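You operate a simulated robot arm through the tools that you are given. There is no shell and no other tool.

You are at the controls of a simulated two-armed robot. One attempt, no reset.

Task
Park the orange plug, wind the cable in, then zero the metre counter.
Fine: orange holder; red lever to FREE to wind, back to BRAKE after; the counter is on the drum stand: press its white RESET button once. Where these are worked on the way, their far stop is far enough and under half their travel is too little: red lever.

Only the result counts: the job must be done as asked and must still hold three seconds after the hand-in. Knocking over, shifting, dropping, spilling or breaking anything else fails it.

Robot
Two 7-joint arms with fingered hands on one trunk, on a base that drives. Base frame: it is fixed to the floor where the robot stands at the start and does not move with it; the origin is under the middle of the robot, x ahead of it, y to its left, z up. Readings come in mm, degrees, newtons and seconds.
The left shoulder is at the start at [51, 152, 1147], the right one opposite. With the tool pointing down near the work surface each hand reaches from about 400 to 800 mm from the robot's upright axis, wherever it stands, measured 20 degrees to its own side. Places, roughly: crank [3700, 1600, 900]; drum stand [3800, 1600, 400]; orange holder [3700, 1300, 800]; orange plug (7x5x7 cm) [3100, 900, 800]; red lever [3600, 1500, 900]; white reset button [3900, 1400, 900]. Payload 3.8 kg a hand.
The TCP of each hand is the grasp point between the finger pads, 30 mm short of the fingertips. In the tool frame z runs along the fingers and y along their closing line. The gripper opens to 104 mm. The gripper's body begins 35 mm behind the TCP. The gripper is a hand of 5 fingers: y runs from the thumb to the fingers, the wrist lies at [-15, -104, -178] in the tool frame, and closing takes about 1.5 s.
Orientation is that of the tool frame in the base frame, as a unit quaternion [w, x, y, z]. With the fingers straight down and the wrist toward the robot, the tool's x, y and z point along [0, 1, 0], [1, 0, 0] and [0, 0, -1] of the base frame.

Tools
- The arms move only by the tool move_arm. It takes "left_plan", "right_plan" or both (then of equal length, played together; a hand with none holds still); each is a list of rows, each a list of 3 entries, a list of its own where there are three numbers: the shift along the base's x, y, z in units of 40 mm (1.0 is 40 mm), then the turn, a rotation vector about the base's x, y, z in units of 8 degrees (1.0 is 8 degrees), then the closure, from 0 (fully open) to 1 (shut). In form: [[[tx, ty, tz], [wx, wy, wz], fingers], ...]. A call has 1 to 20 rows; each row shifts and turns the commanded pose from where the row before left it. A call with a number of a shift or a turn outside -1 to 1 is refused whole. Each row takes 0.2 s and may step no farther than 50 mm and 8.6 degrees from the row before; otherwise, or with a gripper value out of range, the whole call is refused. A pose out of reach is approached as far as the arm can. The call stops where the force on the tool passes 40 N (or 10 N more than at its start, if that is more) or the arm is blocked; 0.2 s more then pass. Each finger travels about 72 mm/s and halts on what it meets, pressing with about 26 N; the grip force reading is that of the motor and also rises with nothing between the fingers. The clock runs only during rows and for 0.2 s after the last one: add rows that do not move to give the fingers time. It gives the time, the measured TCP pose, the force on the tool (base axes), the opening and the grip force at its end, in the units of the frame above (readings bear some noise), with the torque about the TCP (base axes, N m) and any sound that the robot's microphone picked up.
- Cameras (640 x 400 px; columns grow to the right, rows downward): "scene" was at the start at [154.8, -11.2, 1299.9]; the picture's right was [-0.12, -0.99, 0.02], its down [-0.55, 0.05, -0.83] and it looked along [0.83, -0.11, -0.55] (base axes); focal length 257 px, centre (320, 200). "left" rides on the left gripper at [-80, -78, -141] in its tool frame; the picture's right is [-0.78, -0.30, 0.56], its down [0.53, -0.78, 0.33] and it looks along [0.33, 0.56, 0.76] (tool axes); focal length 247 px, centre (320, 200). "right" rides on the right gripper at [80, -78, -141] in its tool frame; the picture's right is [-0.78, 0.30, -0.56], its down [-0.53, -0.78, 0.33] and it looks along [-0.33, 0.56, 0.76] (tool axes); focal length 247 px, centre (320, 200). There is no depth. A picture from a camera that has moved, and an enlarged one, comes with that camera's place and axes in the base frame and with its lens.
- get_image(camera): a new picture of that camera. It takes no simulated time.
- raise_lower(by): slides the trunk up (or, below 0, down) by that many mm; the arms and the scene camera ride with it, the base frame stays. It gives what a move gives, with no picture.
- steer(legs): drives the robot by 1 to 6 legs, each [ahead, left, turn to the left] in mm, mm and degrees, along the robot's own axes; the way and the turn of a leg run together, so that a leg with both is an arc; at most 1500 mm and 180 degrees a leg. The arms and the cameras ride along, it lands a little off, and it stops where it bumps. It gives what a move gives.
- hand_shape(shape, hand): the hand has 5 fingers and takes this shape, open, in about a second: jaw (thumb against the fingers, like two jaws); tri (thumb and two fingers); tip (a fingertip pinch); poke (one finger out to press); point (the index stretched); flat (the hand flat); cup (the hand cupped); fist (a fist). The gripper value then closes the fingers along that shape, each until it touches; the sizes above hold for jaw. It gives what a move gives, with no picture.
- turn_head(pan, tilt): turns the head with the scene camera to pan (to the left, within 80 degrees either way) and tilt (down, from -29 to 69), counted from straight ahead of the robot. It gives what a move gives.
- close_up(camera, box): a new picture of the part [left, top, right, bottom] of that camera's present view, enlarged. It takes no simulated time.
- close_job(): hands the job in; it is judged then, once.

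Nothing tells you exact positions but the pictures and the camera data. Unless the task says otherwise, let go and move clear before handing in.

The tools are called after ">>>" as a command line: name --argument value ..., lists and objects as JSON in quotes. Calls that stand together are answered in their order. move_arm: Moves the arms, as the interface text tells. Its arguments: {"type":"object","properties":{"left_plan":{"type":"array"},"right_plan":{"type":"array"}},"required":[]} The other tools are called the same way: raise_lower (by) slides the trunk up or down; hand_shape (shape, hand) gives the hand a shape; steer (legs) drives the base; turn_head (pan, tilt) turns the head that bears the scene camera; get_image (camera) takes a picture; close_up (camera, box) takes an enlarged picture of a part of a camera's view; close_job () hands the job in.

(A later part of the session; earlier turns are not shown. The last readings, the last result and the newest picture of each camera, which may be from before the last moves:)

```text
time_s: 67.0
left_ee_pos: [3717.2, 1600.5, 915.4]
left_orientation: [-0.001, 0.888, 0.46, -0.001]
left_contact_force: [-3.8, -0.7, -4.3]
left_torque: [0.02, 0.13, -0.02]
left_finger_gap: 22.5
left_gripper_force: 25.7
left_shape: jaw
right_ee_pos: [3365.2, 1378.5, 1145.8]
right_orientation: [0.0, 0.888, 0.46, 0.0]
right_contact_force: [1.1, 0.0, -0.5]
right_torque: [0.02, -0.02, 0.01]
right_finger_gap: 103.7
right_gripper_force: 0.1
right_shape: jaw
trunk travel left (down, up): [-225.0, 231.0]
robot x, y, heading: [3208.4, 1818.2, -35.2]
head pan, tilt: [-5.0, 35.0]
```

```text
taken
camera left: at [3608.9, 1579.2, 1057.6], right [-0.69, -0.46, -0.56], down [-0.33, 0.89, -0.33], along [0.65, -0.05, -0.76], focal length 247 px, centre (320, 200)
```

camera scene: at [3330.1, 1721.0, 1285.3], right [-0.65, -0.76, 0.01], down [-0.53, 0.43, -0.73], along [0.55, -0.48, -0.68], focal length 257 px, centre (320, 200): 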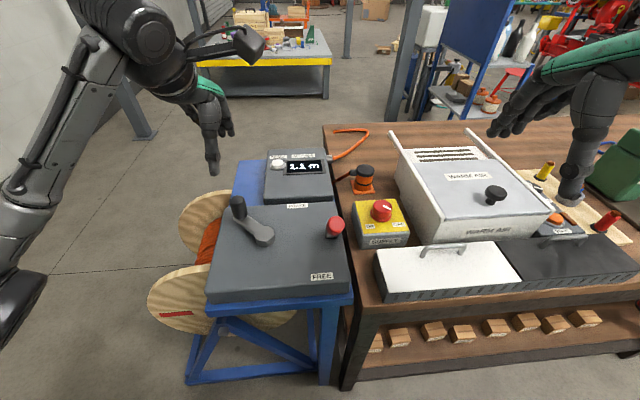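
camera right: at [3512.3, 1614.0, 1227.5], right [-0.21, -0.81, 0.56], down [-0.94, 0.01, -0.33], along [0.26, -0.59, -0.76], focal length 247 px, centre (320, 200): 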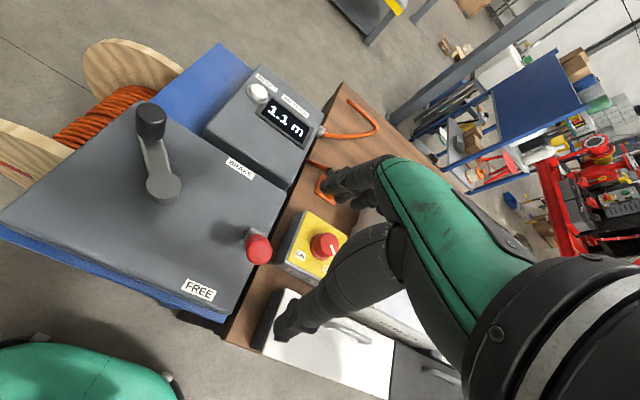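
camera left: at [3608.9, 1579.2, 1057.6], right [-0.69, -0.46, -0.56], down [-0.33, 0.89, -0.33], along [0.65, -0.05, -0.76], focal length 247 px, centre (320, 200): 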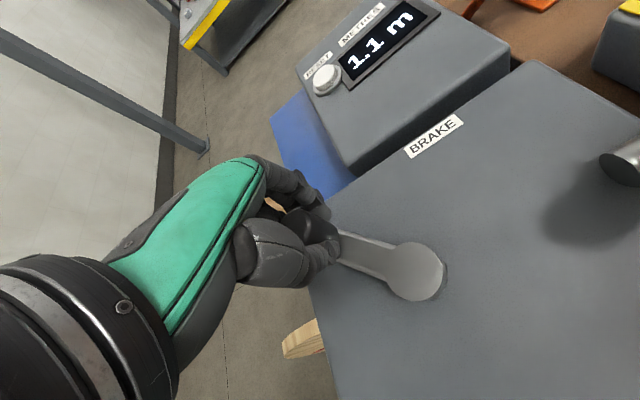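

Gripped. I try about 45° clockwise first and watch force and counter to learn the winding direction.

>>> move_arm --left_plan '[[[0.041, -0.437, 0], [0, 0, 0], 1], [[-0.074, -0.433, 0], [0, 0, 0], 1], [[-0.183, -0.398, 0], [0, 0, 0], 1], [[0, 0, 0], [0, 0, 0], 1]]'

>>> get_image --camera "left"

>>> close_up --camera "scene" --box '[140, 140, 380, 340]'

```text
time_s: 68.0
left_ee_pos: [3713.3, 1548.2, 918.3]
left_orientation: [-0.001, 0.888, 0.461, 0.0]
left_contact_force: [0.9, 0.2, -0.6]
left_torque: [0.01, 0.0, -0.02]
left_finger_gap: 17.0
left_gripper_force: 26.6
left_shape: jaw
right_ee_pos: [3364.3, 1378.2, 1144.4]
right_orientation: [0.0, 0.888, 0.46, 0.0]
right_contact_force: [0.8, -0.7, 0.1]
right_torque: [-0.01, 0.03, -0.02]
right_finger_gap: 104.0
right_gripper_force: 0.0
right_shape: jaw
trunk travel left (down, up): [-225.0, 231.0]
robot x, y, heading: [3208.6, 1811.4, -35.2]
head pan, tilt: [-5.0, 35.0]
```

```text
taken
camera left: at [3604.5, 1527.5, 1060.5], right [-0.69, -0.46, -0.56], down [-0.33, 0.89, -0.33], along [0.65, -0.05, -0.76], focal length 247 px, centre (320, 200)
```

left: 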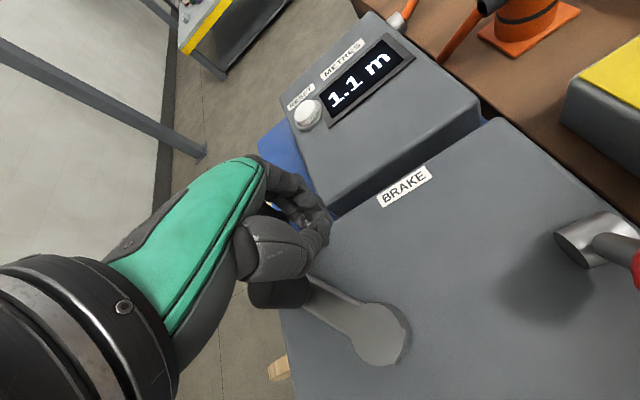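

```text
2.00 times, centred on (260, 240) of scene
camera zoom: at [3329.0, 1720.9, 1285.4], right [-0.65, -0.76, 0.01], down [-0.53, 0.43, -0.73], along [0.55, -0.48, -0.68], focal length 515 px, centre (440, 120)
```

zoom: 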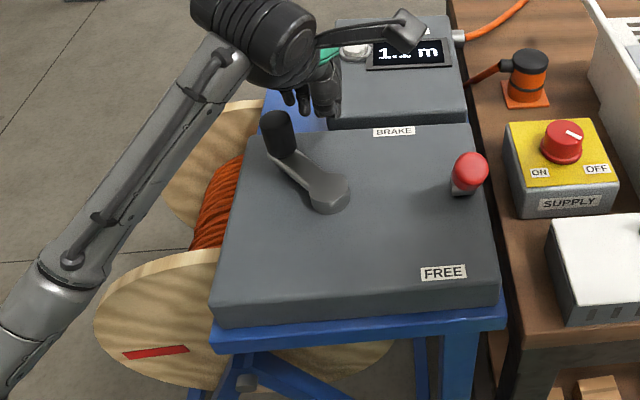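

The grip slipped off while the crank barely moved, so clockwise is resisted. The closed hand is now on the right side of the knob, so I'll push it gently the other way (counter-clockwise) and watch the force.

>>> move_arm --left_plan '[[[0.05, 0.2, 0], [0, 0, 0], 1], [[0, 0.25, 0], [0, 0, 0], 1], [[-0.05, 0.25, 0], [0, 0, 0], 1], [[0, 0, 0], [0, 0, 0], 1]]'

>>> get_image --camera "left"

>>> close_up --camera "scene" --box '[140, 140, 380, 340]'

```text
time_s: 69.0
left_ee_pos: [3713.7, 1578.1, 920.3]
left_orientation: [0.0, 0.888, 0.461, 0.0]
left_contact_force: [2.5, -1.6, 0.4]
left_torque: [0.01, -0.04, -0.1]
left_finger_gap: 16.7
left_gripper_force: 26.2
left_shape: jaw
right_ee_pos: [3364.2, 1378.2, 1144.3]
right_orientation: [-0.001, 0.888, 0.46, 0.0]
right_contact_force: [-0.2, 0.3, 0.7]
right_torque: [0.0, -0.01, 0.0]
right_finger_gap: 103.8
right_gripper_force: 0.1
right_shape: jaw
trunk travel left (down, up): [-225.0, 231.0]
robot x, y, heading: [3211.0, 1813.8, -35.2]
head pan, tilt: [-5.0, 35.0]
```

```text
taken
camera left: at [3604.5, 1556.9, 1062.2], right [-0.69, -0.46, -0.56], down [-0.33, 0.89, -0.33], along [0.65, -0.05, -0.76], focal length 247 px, centre (320, 200)
```

left: 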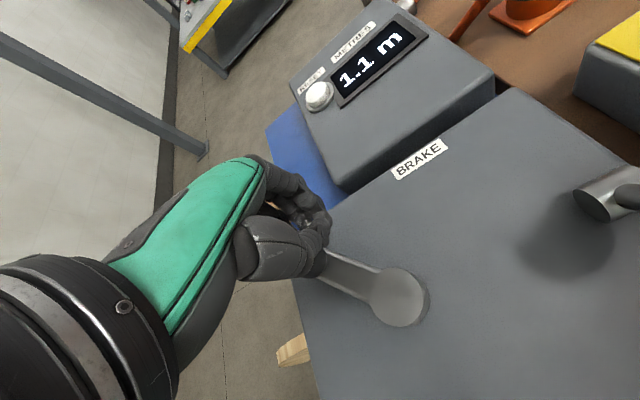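

```text
2.00 times, centred on (260, 240) of scene
camera zoom: at [3329.3, 1720.4, 1285.4], right [-0.65, -0.76, 0.01], down [-0.53, 0.43, -0.73], along [0.55, -0.48, -0.68], focal length 515 px, centre (440, 120)
```

zoom: 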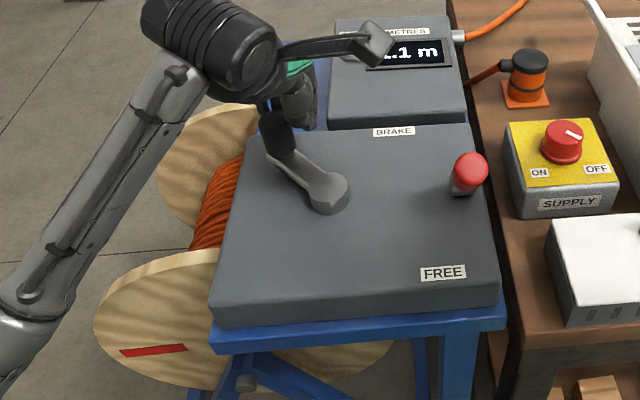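

Contact just made (3 N). I push further along the counter-clockwise tangent in small steps.

>>> move_arm --left_plan '[[[-0.05, 0.25, 0], [0, 0, 0], 1], [[-0.06, 0.25, 0], [0, 0, 0], 1], [[-0.08, 0.24, 0], [0, 0, 0], 1], [[0, 0, 0], [0, 0, 0], 1]]'

>>> get_image --camera "left"

>>> close_up --camera "scene" --box '[140, 140, 380, 340]'

```text
time_s: 70.0
left_ee_pos: [3703.9, 1608.3, 920.1]
left_orientation: [-0.002, 0.888, 0.46, 0.0]
left_contact_force: [0.4, -0.2, 0.6]
left_torque: [-0.01, -0.01, 0.02]
left_finger_gap: 16.8
left_gripper_force: 26.2
left_shape: jaw
right_ee_pos: [3364.5, 1379.7, 1144.3]
right_orientation: [0.0, 0.888, 0.46, -0.001]
right_contact_force: [-0.4, -1.1, -0.8]
right_torque: [-0.03, -0.02, 0.01]
right_finger_gap: 103.6
right_gripper_force: 0.1
right_shape: jaw
trunk travel left (down, up): [-225.0, 231.0]
robot x, y, heading: [3216.1, 1813.9, -35.0]
head pan, tilt: [-5.0, 35.0]
```

```text
taken
camera left: at [3594.9, 1587.0, 1062.5], right [-0.69, -0.46, -0.56], down [-0.33, 0.89, -0.33], along [0.64, -0.04, -0.76], focal length 247 px, centre (320, 200)
```

left: 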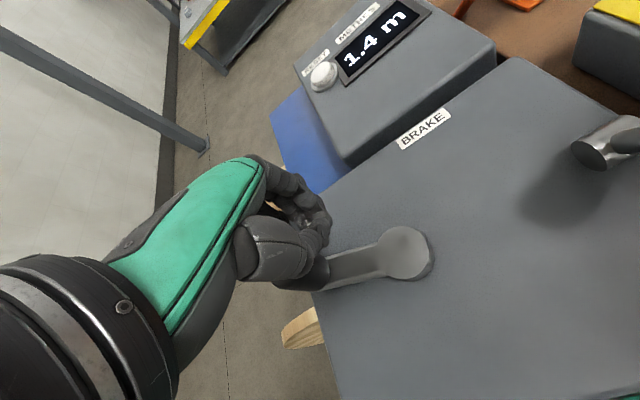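

```text
2.00 times, centred on (260, 240) of scene
camera zoom: at [3328.5, 1721.2, 1285.4], right [-0.64, -0.76, 0.01], down [-0.53, 0.43, -0.73], along [0.55, -0.48, -0.68], focal length 515 px, centre (440, 120)
```

zoom: 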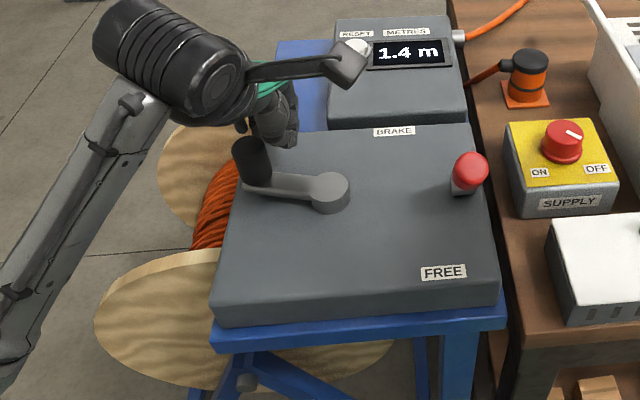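

Pushed counter-clockwise, the crank turns easily and the counter rose from 1.1 to 1.4 m. I need to see whether that is paying cable out or in, so I look at the cable on the bench.

>>> close_up --camera "scene" --box '[290, 110, 450, 210]'

>>> get_image --camera "right"

>>> close_up --camera "scene" --box '[140, 180, 300, 340]'

```text
4.00 times, centred on (370, 160) of scene
camera zoom: at [3328.5, 1721.2, 1285.4], right [-0.64, -0.76, 0.01], down [-0.53, 0.43, -0.73], along [0.55, -0.48, -0.68], focal length 1030 px, centre (120, 360)
```

zoom: 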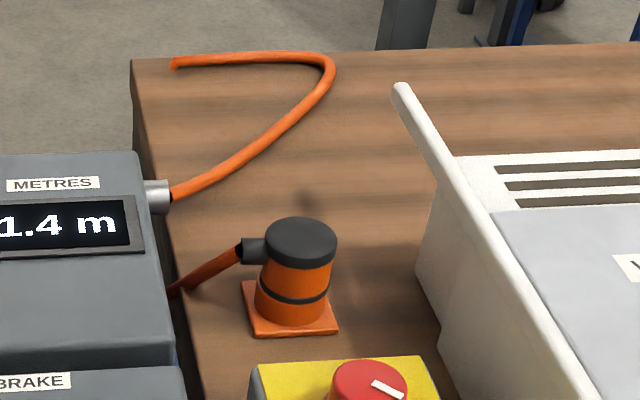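

```text
taken
camera right: at [3346.0, 1489.8, 1285.1], right [-0.21, -0.8, 0.56], down [-0.94, 0.01, -0.33], along [0.26, -0.59, -0.76], focal length 247 px, centre (320, 200)
```

right: 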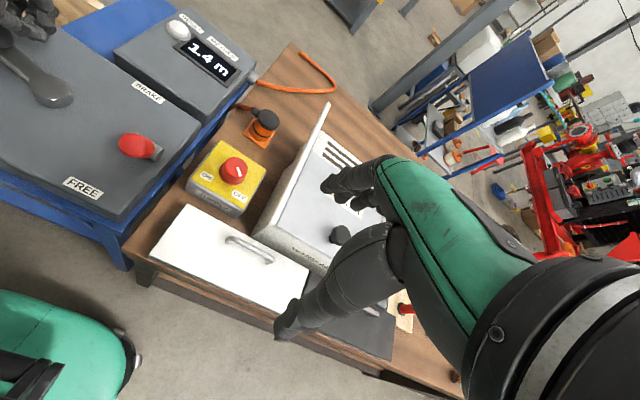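

```text
2.50 times, centred on (220, 260) of scene
camera zoom: at [3328.5, 1721.2, 1285.4], right [-0.64, -0.76, 0.01], down [-0.53, 0.43, -0.73], along [0.55, -0.48, -0.68], focal length 644 px, centre (570, 50)
```

zoom: 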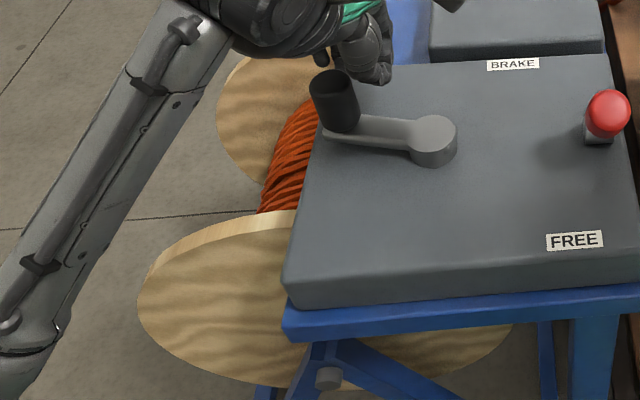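

The loop on the bench grew, so counter-clockwise pays out and clockwise winds in (about 3 m per turn, light to turn). I'll lift over to the other side of the knob and push it clockwise with the closed fingers.

>>> move_arm --left_plan '[[[0, 0, 0.75], [0, 0, 0], 1], [[0, 0, 0.75], [0, 0, 0], 1], [[-0.54, 0.56, 0], [0, 0, 0], 1], [[-0.54, 0.56, 0], [0, 0, 0], 1], [[0, 0, 0], [0, 0, 0], 1]]'

>>> get_image --camera "left"

>>> close_up --camera "scene" --box '[180, 140, 340, 240]'

```text
time_s: 71.2
left_ee_pos: [3660.8, 1651.0, 978.5]
left_orientation: [-0.001, 0.888, 0.459, -0.001]
left_contact_force: [-0.2, -0.2, 0.3]
left_torque: [0.03, -0.02, 0.0]
left_finger_gap: 16.9
left_gripper_force: 26.2
left_shape: jaw
right_ee_pos: [3364.7, 1377.7, 1145.3]
right_orientation: [0.0, 0.888, 0.46, 0.0]
right_contact_force: [0.0, -1.1, 0.3]
right_torque: [0.02, 0.01, -0.01]
right_finger_gap: 103.6
right_gripper_force: 0.1
right_shape: jaw
trunk travel left (down, up): [-225.0, 231.0]
robot x, y, heading: [3209.3, 1812.2, -35.1]
head pan, tilt: [-5.0, 35.0]
```

```text
taken
camera left: at [3552.0, 1630.1, 1121.9], right [-0.69, -0.46, -0.56], down [-0.33, 0.89, -0.33], along [0.65, -0.05, -0.76], focal length 247 px, centre (320, 200)
```

left: 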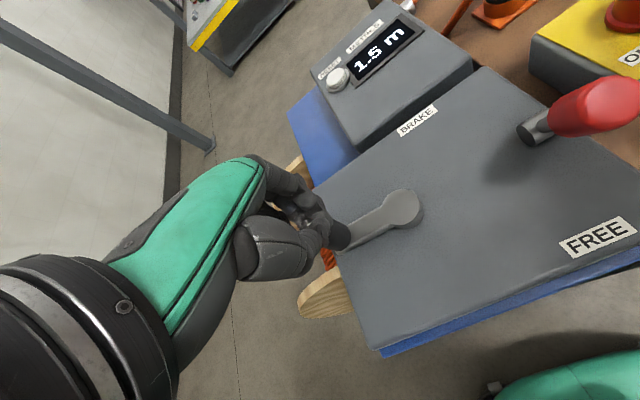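

```text
4.00 times, centred on (260, 190) of scene
camera zoom: at [3329.1, 1720.3, 1285.3], right [-0.65, -0.76, 0.01], down [-0.53, 0.43, -0.73], along [0.55, -0.48, -0.68], focal length 1030 px, centre (560, 240)
```

zoom: 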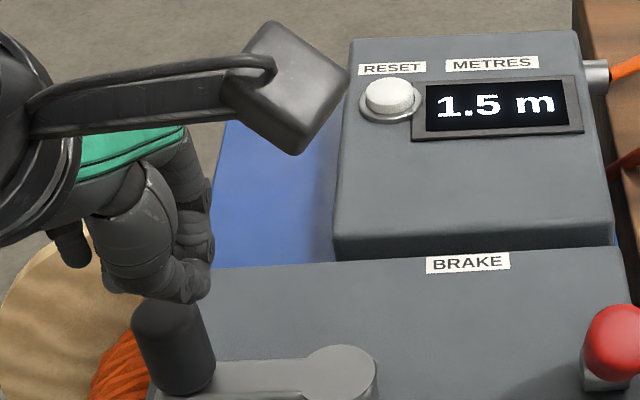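

The knob coasted a little (1.5 m). I shift the hand further behind the knob, lower it, and start pushing clockwise along the circle.

>>> move_arm --left_plan '[[[-0.6, 0.0, 0], [0, 0, 0], 1], [[0, 0, -0.75], [0, 0, 0], 1], [[0, 0, -0.7], [0, 0, 0], 1], [[0, 0, 0], [0, 0, 0], 1]]'

>>> get_image --camera "left"

>>> close_up --camera "scene" --box '[180, 140, 340, 240]'

```text
time_s: 72.2
left_ee_pos: [3635.4, 1653.0, 921.0]
left_orientation: [0.0, 0.888, 0.459, 0.0]
left_contact_force: [-1.0, 1.1, 1.1]
left_torque: [-0.03, -0.02, 0.01]
left_finger_gap: 16.8
left_gripper_force: 26.2
left_shape: jaw
right_ee_pos: [3364.7, 1378.3, 1145.3]
right_orientation: [-0.001, 0.888, 0.46, 0.0]
right_contact_force: [-0.1, -1.4, -0.7]
right_torque: [-0.03, 0.02, 0.0]
right_finger_gap: 103.8
right_gripper_force: 0.1
right_shape: jaw
trunk travel left (down, up): [-225.0, 231.0]
robot x, y, heading: [3213.6, 1816.0, -35.3]
head pan, tilt: [-5.0, 35.0]
```

```text
taken
camera left: at [3526.8, 1631.8, 1062.7], right [-0.69, -0.46, -0.56], down [-0.33, 0.89, -0.33], along [0.65, -0.05, -0.76], focal length 247 px, centre (320, 200)
```

left: 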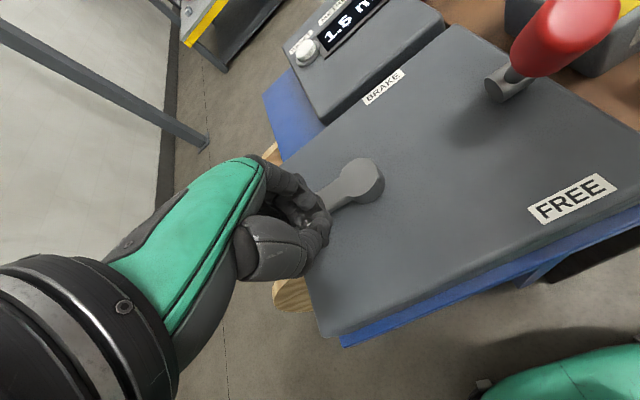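

```text
4.00 times, centred on (260, 190) of scene
camera zoom: at [3328.5, 1720.8, 1285.5], right [-0.65, -0.76, 0.01], down [-0.53, 0.43, -0.73], along [0.55, -0.48, -0.68], focal length 1030 px, centre (560, 240)
```

zoom: 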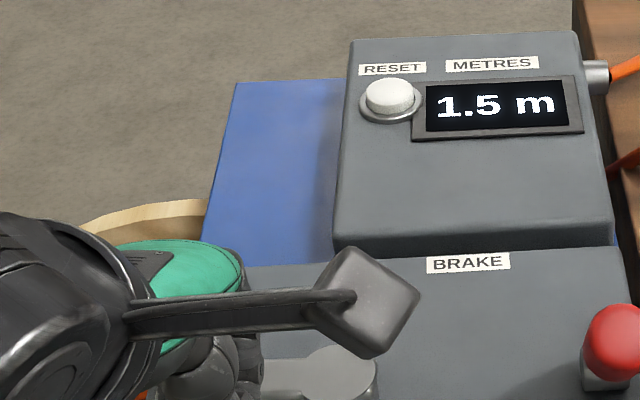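

>>> move_arm --left_plan '[[[0.349, 0.02, 0], [0, 0, 0], 1], [[0.355, -0.01, 0], [0, 0, 0], 1], [[0.345, -0.083, 0], [0, 0, 0], 1], [[0.32, -0.153, 0], [0, 0, 0], 1], [[0.283, -0.215, 0], [0, 0, 0], 1], [[0, 0, 0], [0, 0, 0], 1]]'

>>> get_image --camera "left"

>>> close_up --camera "scene" --box '[180, 140, 340, 240]'

```text
time_s: 73.6
left_ee_pos: [3703.2, 1633.9, 920.2]
left_orientation: [0.0, 0.888, 0.46, 0.0]
left_contact_force: [0.7, -0.4, -0.7]
left_torque: [0.04, 0.02, -0.02]
left_finger_gap: 17.0
left_gripper_force: 26.3
left_shape: jaw
right_ee_pos: [3365.3, 1378.6, 1145.6]
right_orientation: [0.0, 0.888, 0.461, 0.0]
right_contact_force: [-0.4, -0.5, 0.7]
right_torque: [-0.03, -0.01, -0.01]
right_finger_gap: 103.4
right_gripper_force: 0.0
right_shape: jaw
trunk travel left (down, up): [-225.0, 231.0]
robot x, y, heading: [3209.9, 1810.1, -35.3]
head pan, tilt: [-5.0, 35.0]
```

```text
taken
camera left: at [3593.7, 1613.8, 1062.9], right [-0.69, -0.46, -0.56], down [-0.33, 0.88, -0.33], along [0.65, -0.05, -0.76], focal length 247 px, centre (320, 200)
```

left: 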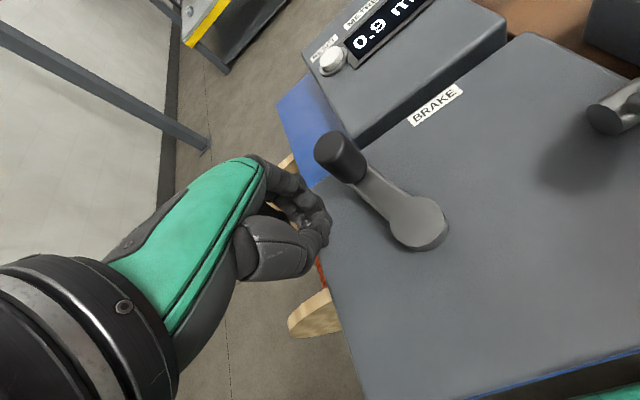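

```text
4.00 times, centred on (260, 190) of scene
camera zoom: at [3329.1, 1720.9, 1285.4], right [-0.65, -0.76, 0.01], down [-0.53, 0.43, -0.73], along [0.55, -0.48, -0.68], focal length 1030 px, centre (560, 240)
```

zoom: 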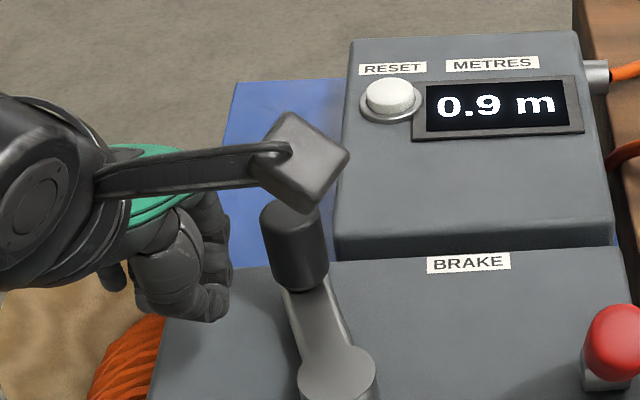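

Clockwise winds in: 0.9 m now, with the knob at about -16°. I keep pushing along the circle.

>>> move_arm --left_plan '[[[0.223, -0.278, 0], [0, 0, 0], 1], [[0.163, -0.315, 0], [0, 0, 0], 1], [[0.093, -0.345, 0], [0, 0, 0], 1], [[0.018, -0.355, 0], [0, 0, 0], 1], [[-0.055, -0.35, 0], [0, 0, 0], 1], [[-0.128, -0.333, 0], [0, 0, 0], 1], [[-0.195, -0.298, 0], [0, 0, 0], 1], [[0, 0, 0], [0, 0, 0], 1]]'

>>> get_image --camera "left"

>>> close_up --camera "scene" --box '[200, 110, 440, 260]'

```text
time_s: 75.4
left_ee_pos: [3709.0, 1545.3, 921.0]
left_orientation: [0.0, 0.888, 0.459, 0.0]
left_contact_force: [1.4, 0.2, 0.2]
left_torque: [0.01, 0.0, -0.01]
left_finger_gap: 16.9
left_gripper_force: 26.0
left_shape: jaw
right_ee_pos: [3365.0, 1378.9, 1144.9]
right_orientation: [0.0, 0.888, 0.46, 0.0]
right_contact_force: [0.6, -0.5, -0.7]
right_torque: [0.02, 0.0, 0.0]
right_finger_gap: 104.0
right_gripper_force: 0.1
right_shape: jaw
trunk travel left (down, up): [-225.0, 231.0]
robot x, y, heading: [3212.1, 1814.4, -35.1]
head pan, tilt: [-5.0, 35.0]
```

```text
taken
camera left: at [3598.6, 1522.7, 1063.3], right [-0.69, -0.46, -0.56], down [-0.33, 0.89, -0.33], along [0.65, -0.05, -0.76], focal length 247 px, centre (320, 200)
```

left: 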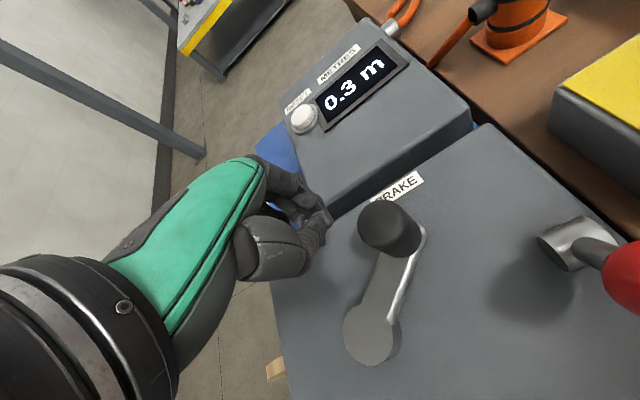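

```text
2.67 times, centred on (320, 185) of scene
camera zoom: at [3329.1, 1721.0, 1285.4], right [-0.65, -0.76, 0.01], down [-0.53, 0.43, -0.73], along [0.55, -0.48, -0.68], focal length 686 px, centre (320, 240)
```

zoom: 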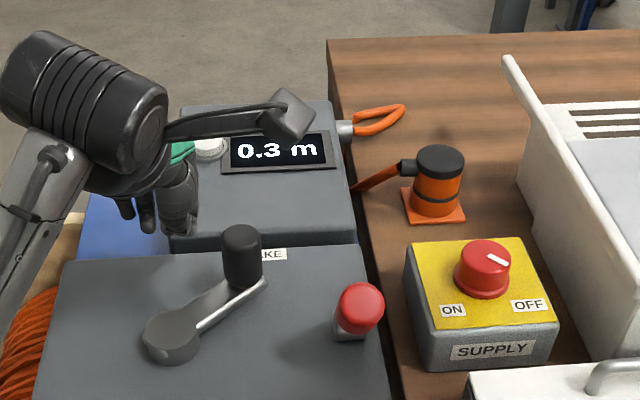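

0.3 m now; the cable loop has nearly gone in. I continue a little further, in smaller steps, to find the end.

>>> move_arm --left_plan '[[[-0.243, -0.26, 0], [0, 0, 0], 1], [[-0.29, -0.205, 0], [0, 0, 0], 1], [[-0.328, -0.138, 0], [0, 0, 0], 1], [[-0.25, -0.05, 0], [0, 0, 0], 1], [[0, 0, 0], [0, 0, 0], 1]]'

>>> get_image --camera "left"

>>> close_up --camera "scene" --box '[200, 110, 440, 260]'

```text
time_s: 76.6
left_ee_pos: [3661.7, 1516.1, 920.8]
left_orientation: [0.0, 0.888, 0.461, 0.0]
left_contact_force: [0.4, -0.2, 1.7]
left_torque: [0.02, -0.03, 0.02]
left_finger_gap: 16.6
left_gripper_force: 25.8
left_shape: jaw
right_ee_pos: [3363.8, 1378.1, 1145.6]
right_orientation: [0.0, 0.888, 0.46, 0.0]
right_contact_force: [0.5, 0.0, -0.2]
right_torque: [0.01, -0.02, 0.0]
right_finger_gap: 103.5
right_gripper_force: 0.0
right_shape: jaw
trunk travel left (down, up): [-225.0, 231.0]
robot x, y, heading: [3208.0, 1811.2, -35.2]
head pan, tilt: [-5.0, 35.0]
```

```text
taken
camera left: at [3553.2, 1495.4, 1063.7], right [-0.69, -0.46, -0.56], down [-0.33, 0.89, -0.33], along [0.65, -0.05, -0.76], focal length 247 px, centre (320, 200)
```

left: 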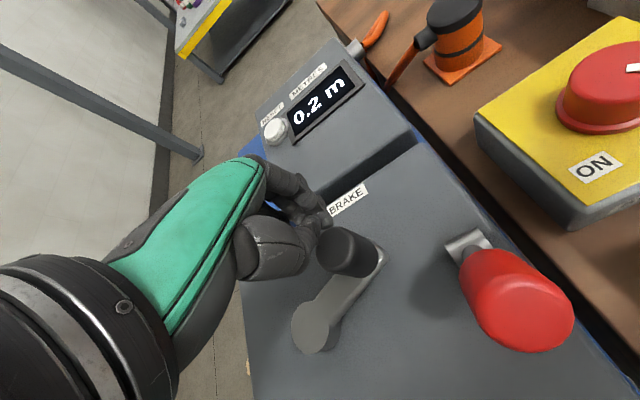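

```text
2.67 times, centred on (320, 185) of scene
camera zoom: at [3328.2, 1720.8, 1285.5], right [-0.65, -0.76, 0.01], down [-0.53, 0.43, -0.73], along [0.55, -0.48, -0.68], focal length 686 px, centre (320, 240)
```

zoom: 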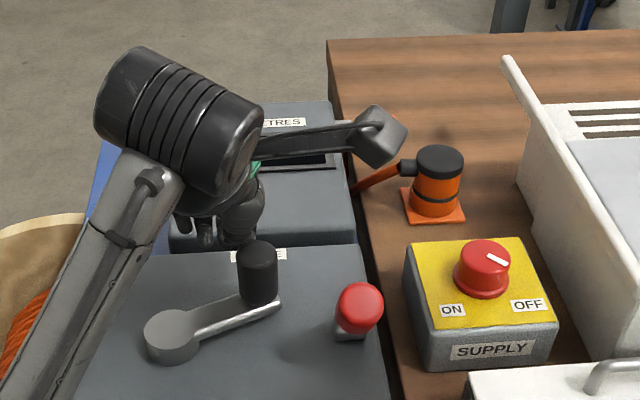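

0.2 m. A bit further clockwise, watching for a stop.

>>> move_arm --left_plan '[[[-0.285, -0.003, 0], [0, 0, 0], 1], [[-0.298, 0.045, 0], [0, 0, 0], 1], [[0, 0, 0], [0, 0, 0], 1]]'

>>> get_image --camera "left"

>>> close_up --camera "scene" --box '[200, 110, 440, 260]'

```text
time_s: 77.4
left_ee_pos: [3637.8, 1516.8, 918.1]
left_orientation: [-0.003, 0.889, 0.458, -0.001]
left_contact_force: [-0.7, -0.3, 0.3]
left_torque: [0.01, 0.01, 0.03]
left_finger_gap: 16.3
left_gripper_force: 26.1
left_shape: jaw
right_ee_pos: [3363.2, 1379.5, 1145.1]
right_orientation: [0.0, 0.888, 0.46, 0.0]
right_contact_force: [-0.2, -0.4, -1.2]
right_torque: [0.02, 0.0, 0.01]
right_finger_gap: 103.8
right_gripper_force: 0.0
right_shape: jaw
trunk travel left (down, up): [-225.0, 231.0]
robot x, y, heading: [3213.5, 1814.0, -35.3]
head pan, tilt: [-5.0, 35.0]
```

```text
taken
camera left: at [3528.3, 1495.7, 1060.8], right [-0.69, -0.46, -0.56], down [-0.33, 0.89, -0.33], along [0.64, -0.05, -0.76], focal length 247 px, centre (320, 200)
```

left: 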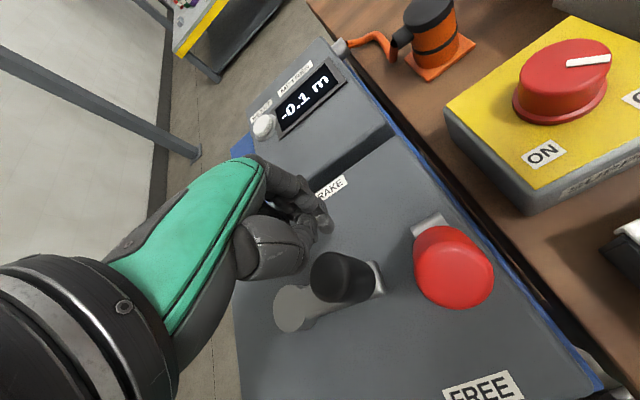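

```text
2.67 times, centred on (320, 185) of scene
camera zoom: at [3327.9, 1719.9, 1285.3], right [-0.65, -0.76, 0.01], down [-0.53, 0.43, -0.73], along [0.55, -0.48, -0.68], focal length 686 px, centre (320, 240)
```

zoom: 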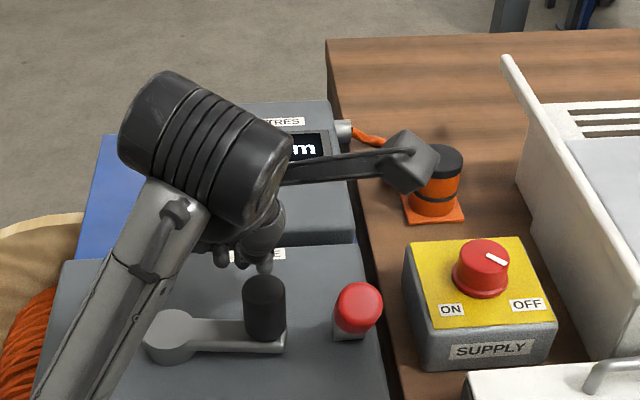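

The counter reads -0.1 m and the cable now runs almost directly from outlet to plug. I look closely at the cable to judge whether it is fully in.

>>> close_up --camera "left" --box '[240, 0, 480, 150]'

>>> close_up --camera "scene" --box '[310, 130, 390, 200]'

>>> close_up --camera "right" --box '[160, 0, 360, 200]'

```text
2.67 times, centred on (360, 75) of left
camera zoom: at [3528.3, 1495.7, 1060.8], right [-0.69, -0.46, -0.56], down [-0.33, 0.89, -0.33], along [0.64, -0.05, -0.76], focal length 659 px, centre (213, 533)
```

zoom: 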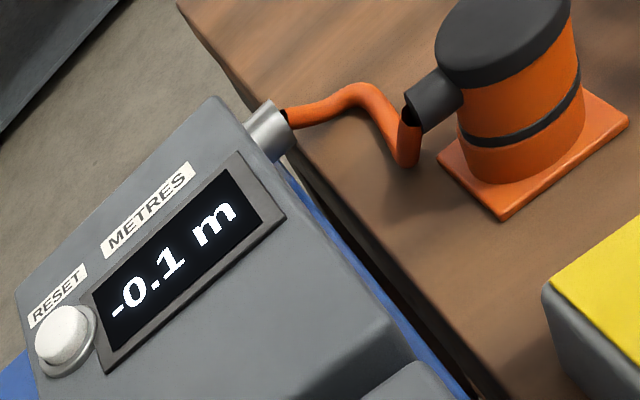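

```text
5.71 times, centred on (350, 165) of scene
camera zoom: at [3327.9, 1719.9, 1285.3], right [-0.65, -0.76, 0.01], down [-0.53, 0.43, -0.73], along [0.55, -0.48, -0.68], focal length 1471 px, centre (149, 400)
```

zoom: 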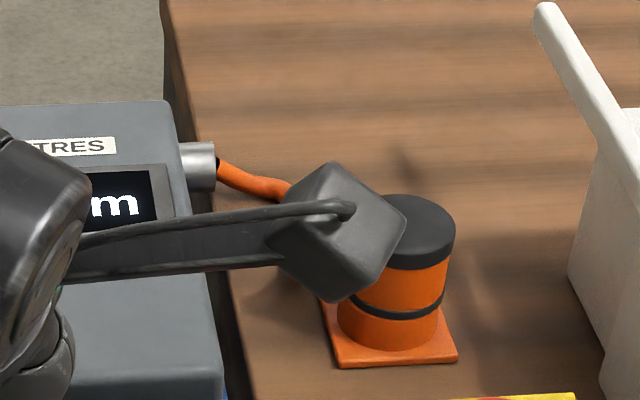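

```text
2.00 times, centred on (260, 100) of right
camera zoom: at [3345.1, 1488.4, 1284.7], right [-0.21, -0.81, 0.56], down [-0.94, 0.01, -0.33], along [0.26, -0.59, -0.76], focal length 494 px, centre (440, 400)
```

zoom: 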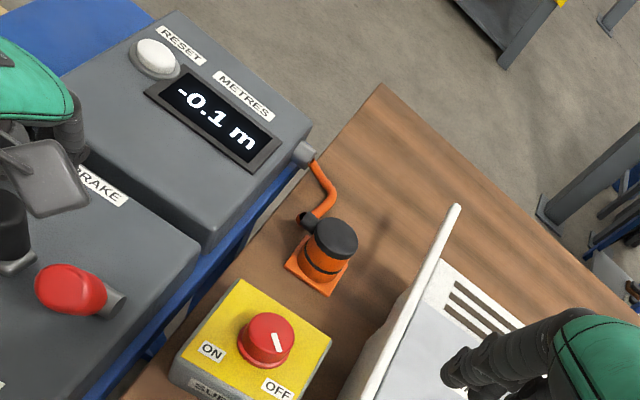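

The cable is almost all in, with only a slight bend left between outlet and plug. I nudge the crank a few more degrees, carefully, to see whether it meets a stop.

>>> move_arm --left_plan '[[[-0.12, 0.035, 0.05], [0, 0, 0], 1], [[-0.12, 0.04, 0], [0, 0, 0], 1], [[0, 0, 0], [0, 0, 0], 1]]'

>>> close_up --camera "left" --box '[220, 0, 540, 400]'

>>> close_up --camera "right" --box '[160, 0, 360, 200]'

```text
time_s: 78.2
left_ee_pos: [3628.5, 1521.5, 924.0]
left_orientation: [-0.001, 0.888, 0.46, -0.001]
left_contact_force: [1.0, 0.4, 0.2]
left_torque: [0.03, -0.04, -0.01]
left_finger_gap: 16.0
left_gripper_force: 25.7
left_shape: jaw
right_ee_pos: [3364.5, 1379.8, 1144.8]
right_orientation: [0.0, 0.888, 0.46, 0.0]
right_contact_force: [0.2, -1.1, 0.1]
right_torque: [-0.02, 0.01, -0.03]
right_finger_gap: 103.7
right_gripper_force: 0.1
right_shape: jaw
trunk travel left (down, up): [-225.0, 231.0]
robot x, y, heading: [3212.1, 1809.8, -35.5]
head pan, tilt: [-5.0, 35.0]
```

```text
1.00 times, centred on (380, 200) of left (not enlarged: the box is as wide or as high as the picture)
camera zoom: at [3520.3, 1500.4, 1065.1], right [-0.69, -0.46, -0.56], down [-0.33, 0.89, -0.33], along [0.65, -0.05, -0.76], focal length 247 px, centre (260, 200)
```

zoom: 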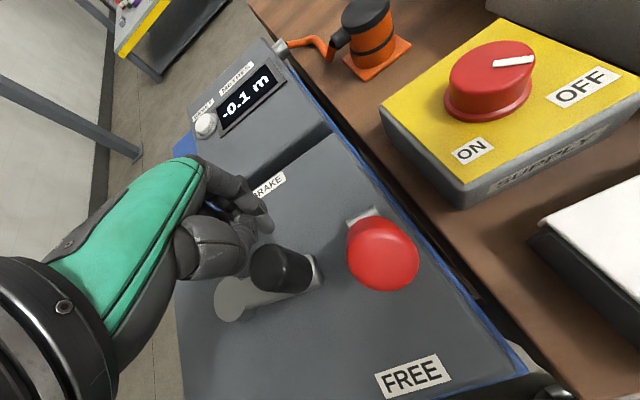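

```text
2.00 times, centred on (260, 100) of right
camera zoom: at [3346.3, 1489.4, 1285.1], right [-0.21, -0.8, 0.56], down [-0.94, 0.01, -0.33], along [0.26, -0.59, -0.76], focal length 494 px, centre (440, 400)
```

zoom: 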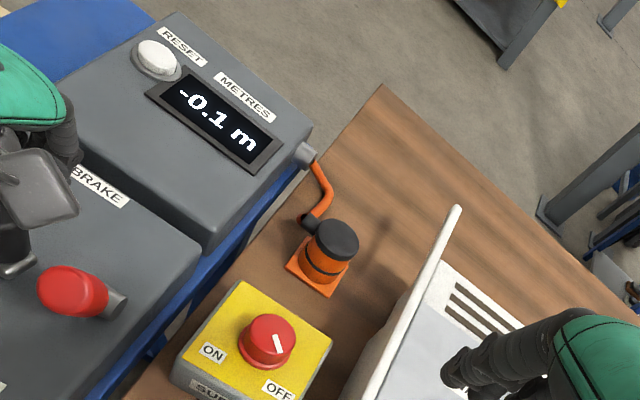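

>>> move_arm --left_plan '[[[-0.135, 0.065, 0], [0, 0, 0], 1], [[-0.135, 0.07, 0], [0, 0, 0], 1], [[0, 0, 0], [0, 0, 0], 1]]'

>>> get_image --camera "left"

>>> close_up --camera "right" --box '[160, 0, 360, 200]'

>>> close_up --camera "scene" --box '[200, 110, 440, 260]'

```text
time_s: 79.0
left_ee_pos: [3620.2, 1526.5, 924.2]
left_orientation: [0.001, 0.888, 0.46, 0.001]
left_contact_force: [2.4, -1.0, 4.5]
left_torque: [-0.02, -0.01, 0.01]
left_finger_gap: 16.0
left_gripper_force: 25.8
left_shape: jaw
right_ee_pos: [3365.1, 1380.0, 1146.7]
right_orientation: [0.0, 0.888, 0.461, 0.0]
right_contact_force: [0.5, 0.6, 0.2]
right_torque: [0.01, 0.02, 0.0]
right_finger_gap: 103.6
right_gripper_force: 0.1
right_shape: jaw
trunk travel left (down, up): [-225.0, 231.0]
robot x, y, heading: [3212.0, 1814.8, -35.0]
head pan, tilt: [-5.0, 35.0]
```

```text
taken
camera left: at [3510.5, 1506.4, 1066.6], right [-0.69, -0.46, -0.56], down [-0.33, 0.88, -0.33], along [0.65, -0.05, -0.76], focal length 247 px, centre (320, 200)
```

left: 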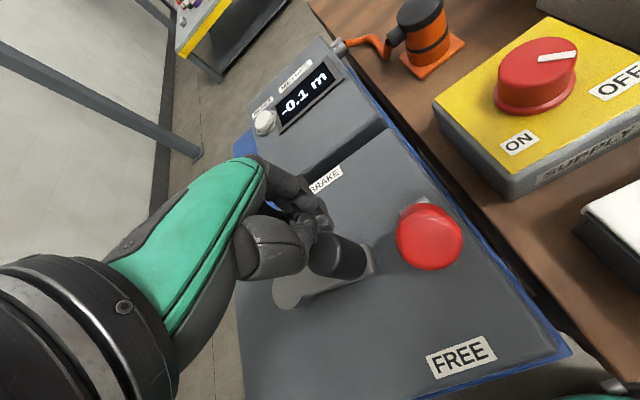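

```text
2.00 times, centred on (260, 100) of right
camera zoom: at [3346.2, 1489.4, 1285.2], right [-0.21, -0.8, 0.56], down [-0.94, 0.01, -0.33], along [0.26, -0.59, -0.76], focal length 494 px, centre (440, 400)
```

zoom: 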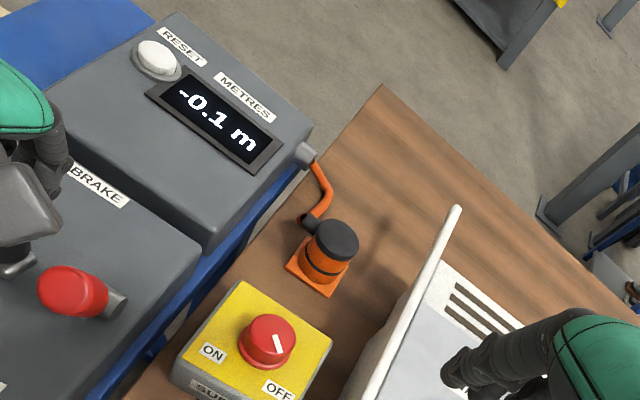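

```text
2.67 times, centred on (320, 185) of scene
camera zoom: at [3328.8, 1720.9, 1285.5], right [-0.65, -0.76, 0.01], down [-0.53, 0.43, -0.73], along [0.55, -0.48, -0.68], focal length 686 px, centre (320, 240)
```

zoom: 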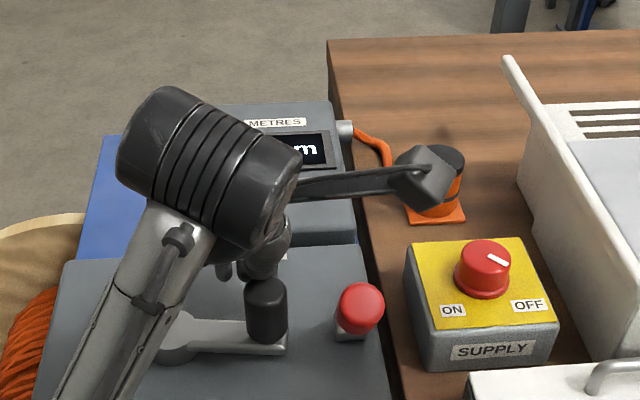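

The hand touches the knob with a slight force and the counter hasn't changed; it may be at its stop. One more gentle push to tell.

>>> move_arm --left_plan '[[[-0.13, 0.08, 0], [0, 0, 0], 1], [[-0.1, 0.07, 0], [0, 0, 0], 1], [[0, 0, 0], [0, 0, 0], 1]]'

>>> get_image --camera "left"

>>> close_up --camera "right" --box '[160, 0, 360, 200]'

```text
time_s: 79.8
left_ee_pos: [3613.5, 1534.2, 924.1]
left_orientation: [0.001, 0.888, 0.46, -0.001]
left_contact_force: [16.6, -4.8, 12.9]
left_torque: [-0.14, -0.23, 0.07]
left_finger_gap: 17.2
left_gripper_force: 25.7
left_shape: jaw
right_ee_pos: [3367.1, 1379.2, 1145.0]
right_orientation: [0.0, 0.888, 0.46, 0.0]
right_contact_force: [0.7, -0.2, -0.1]
right_torque: [-0.03, 0.02, 0.01]
right_finger_gap: 103.6
right_gripper_force: 0.1
right_shape: jaw
trunk travel left (down, up): [-225.0, 231.0]
robot x, y, heading: [3210.3, 1812.8, -35.4]
head pan, tilt: [-5.0, 35.0]
```

```text
taken
camera left: at [3503.7, 1512.8, 1066.2], right [-0.69, -0.47, -0.56], down [-0.33, 0.88, -0.33], along [0.65, -0.05, -0.76], focal length 247 px, centre (320, 200)
```

left: 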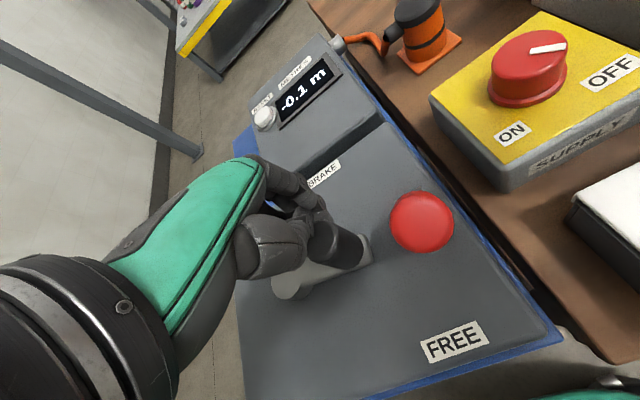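

```text
2.00 times, centred on (260, 100) of right
camera zoom: at [3348.1, 1489.1, 1285.0], right [-0.2, -0.81, 0.56], down [-0.94, 0.01, -0.33], along [0.26, -0.59, -0.76], focal length 494 px, centre (440, 400)
```

zoom: 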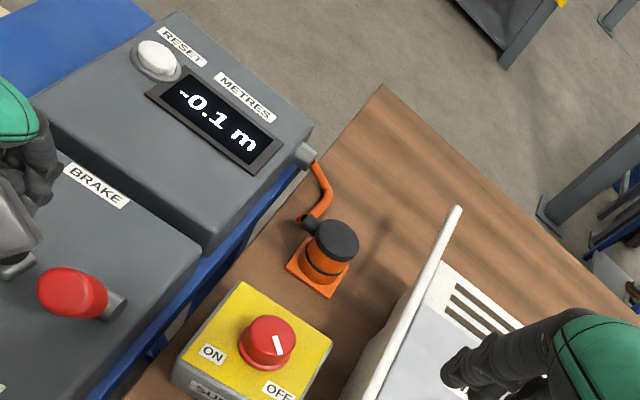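

The force climbed to about 17 N with no motion and the reading stays put, so the crank is at its wound-in stop. I back the left hand off and lift it clear.

>>> move_arm --left_plan '[[[0.35, -0.2, 0], [0, 0, 0], 1], [[0.2, -0.1, 0.3], [0, 0, 0], 1], [[0, 0, 1], [0, 0, 0], 1], [[0, 0, 1], [0, 0, 0], 1], [[0, 0, 1], [0, 0, 0], 1], [[0, 0, 1], [0, 0, 0], 1], [[0, 0, 1], [0, 0, 0], 1], [[0.4, 0.9, 0], [0, 0, 0], 1], [[0.4, 0.9, 0], [0, 0, 0], 1], [[0.4, 0.9, 0], [0, 0, 0], 1], [[0.4, 0.9, 0], [0, 0, 0], 1], [[0, 0, 0], [0, 0, 0], 1]]'

>>> get_image --camera "scene"

>>> close_up --camera "scene" --box '[200, 110, 440, 260]'

```text
time_s: 82.4
left_ee_pos: [3747.3, 1622.9, 1086.3]
left_orientation: [0.001, 0.888, 0.46, 0.002]
left_contact_force: [0.1, 0.0, 0.8]
left_torque: [-0.05, 0.01, -0.02]
left_finger_gap: 16.0
left_gripper_force: 25.8
left_shape: jaw
left hand out of reach, approached as far as the arm can: row 6, 7, 8, 9, 10, 11
right_ee_pos: [3364.1, 1378.3, 1145.4]
right_orientation: [0.0, 0.888, 0.46, 0.001]
right_contact_force: [-0.1, -0.5, -0.3]
right_torque: [-0.01, -0.02, -0.04]
right_finger_gap: 103.8
right_gripper_force: 0.2
right_shape: jaw
trunk travel left (down, up): [-225.0, 231.0]
robot x, y, heading: [3207.2, 1812.3, -35.1]
head pan, tilt: [-5.0, 35.0]
```

```text
taken
camera scene: at [3328.5, 1720.3, 1285.4], right [-0.65, -0.76, 0.01], down [-0.53, 0.43, -0.73], along [0.55, -0.48, -0.68], focal length 257 px, centre (320, 200)
```

scene: 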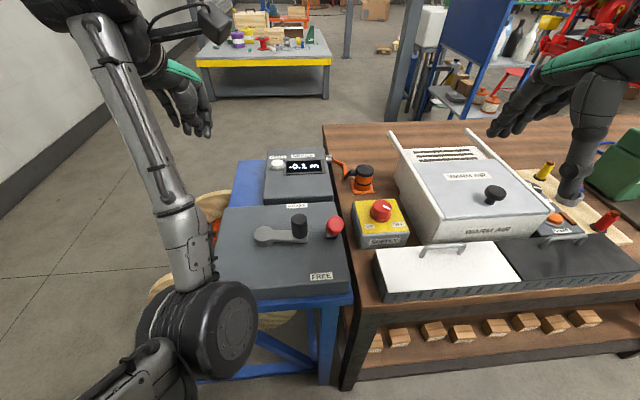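

```text
2.67 times, centred on (320, 185) of scene
camera zoom: at [3328.5, 1720.3, 1285.4], right [-0.65, -0.76, 0.01], down [-0.53, 0.43, -0.73], along [0.55, -0.48, -0.68], focal length 686 px, centre (320, 240)
```

zoom: 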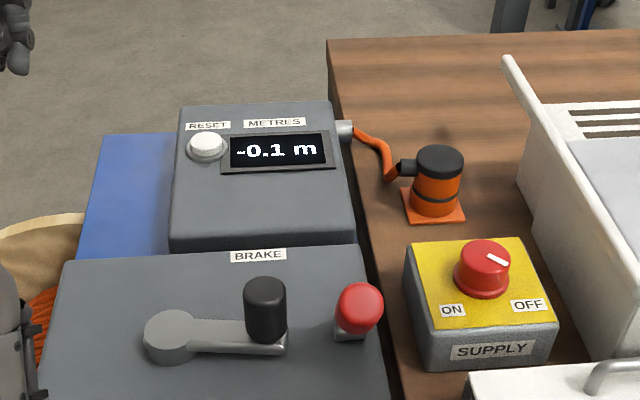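

The crank stayed put and the plug is still seated. Now the lever back to BRAKE: I bring the right hand, half open, over the red knob.

>>> move_arm --right_plan '[[[0.787, 0.458, 0], [0, 0, 0], 0.2], [[0.787, 0.458, 0], [0, 0, 0], 0.2], [[0.787, 0.458, 0], [0, 0, 0], 0.2], [[0.787, 0.458, 0], [0, 0, 0], 0.2], [[0.787, 0.458, 0], [0, 0, 0], 0.2], [[0.787, 0.458, 0], [0, 0, 0], 0.2], [[0, 0, -1], [0, 0, 0], 0.2], [[0, 0, -1], [0, 0, 0], 0.2], [[0, 0, 0], [0, 0, 0], 0.2]]'

>>> get_image --camera "right"

>>> get_image --camera "scene"

```text
time_s: 84.4
left_ee_pos: [3748.1, 1624.0, 1087.1]
left_orientation: [0.001, 0.888, 0.461, 0.001]
left_contact_force: [0.0, 0.7, -0.6]
left_torque: [-0.02, -0.02, -0.03]
left_finger_gap: 15.7
left_gripper_force: 26.2
left_shape: jaw
right_ee_pos: [3556.5, 1488.4, 1066.6]
right_orientation: [0.0, 0.888, 0.46, 0.0]
right_contact_force: [-0.2, 0.7, -0.6]
right_torque: [-0.01, 0.0, -0.02]
right_finger_gap: 83.5
right_gripper_force: 0.2
right_shape: jaw
trunk travel left (down, up): [-225.0, 231.0]
robot x, y, heading: [3210.4, 1812.8, -35.0]
head pan, tilt: [-5.0, 35.0]
```

```text
taken
camera right: at [3538.9, 1598.3, 1205.6], right [-0.21, -0.8, 0.56], down [-0.94, 0.01, -0.33], along [0.26, -0.59, -0.76], focal length 247 px, centre (320, 200)
```

right: 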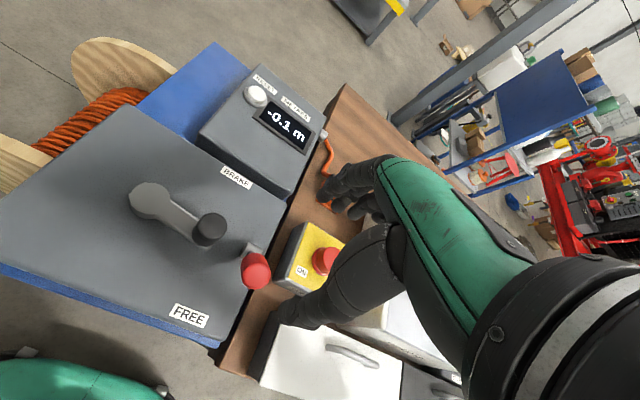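

```text
taken
camera scene: at [3329.0, 1721.3, 1285.5], right [-0.65, -0.76, 0.01], down [-0.53, 0.43, -0.73], along [0.55, -0.48, -0.68], focal length 257 px, centre (320, 200)
```

scene: 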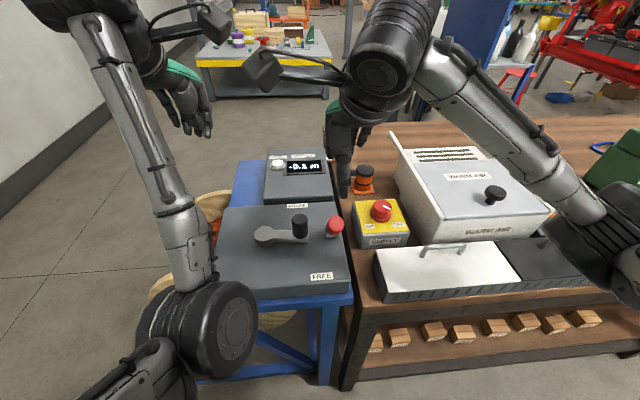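

The hand is centred over the knob (about 98 mm deep). I lower it around the knob.

>>> move_arm --right_plan '[[[0, 0, -0.81], [0, 0, 0], 0.2], [[0, 0, -0.81], [0, 0, 0], 0.2], [[0, 0, -0.81], [0, 0, 0], 0.2], [[0, 0, -0.81], [0, 0, 0], 0.2], [[0, 0, 0], [0, 0, 0], 0.2]]'

>>> get_image --camera "right"

```text
time_s: 85.6
left_ee_pos: [3747.7, 1622.8, 1085.6]
left_orientation: [0.001, 0.888, 0.459, 0.001]
left_contact_force: [-0.6, -0.7, 0.2]
left_torque: [-0.03, 0.01, 0.0]
left_finger_gap: 15.7
left_gripper_force: 25.6
left_shape: jaw
right_ee_pos: [3554.7, 1488.1, 935.6]
right_orientation: [0.0, 0.888, 0.461, -0.001]
right_contact_force: [0.2, -0.7, 1.2]
right_torque: [-0.03, 0.05, 0.03]
right_finger_gap: 83.5
right_gripper_force: 0.0
right_shape: jaw
trunk travel left (down, up): [-225.0, 231.0]
robot x, y, heading: [3210.6, 1813.3, -35.1]
head pan, tilt: [-5.0, 35.0]
```

```text
taken
camera right: at [3536.4, 1599.3, 1075.2], right [-0.21, -0.8, 0.56], down [-0.94, 0.01, -0.33], along [0.26, -0.59, -0.76], focal length 247 px, centre (320, 200)
```

right: 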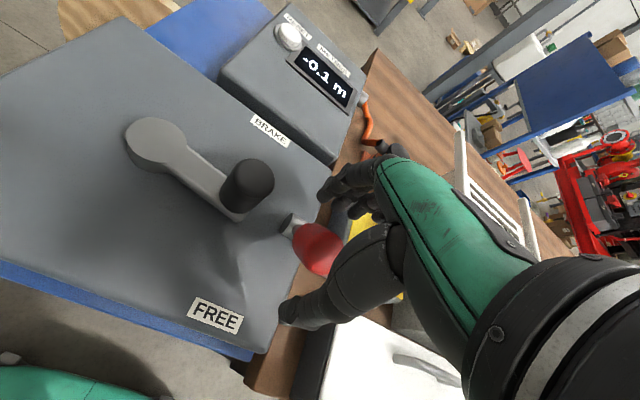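

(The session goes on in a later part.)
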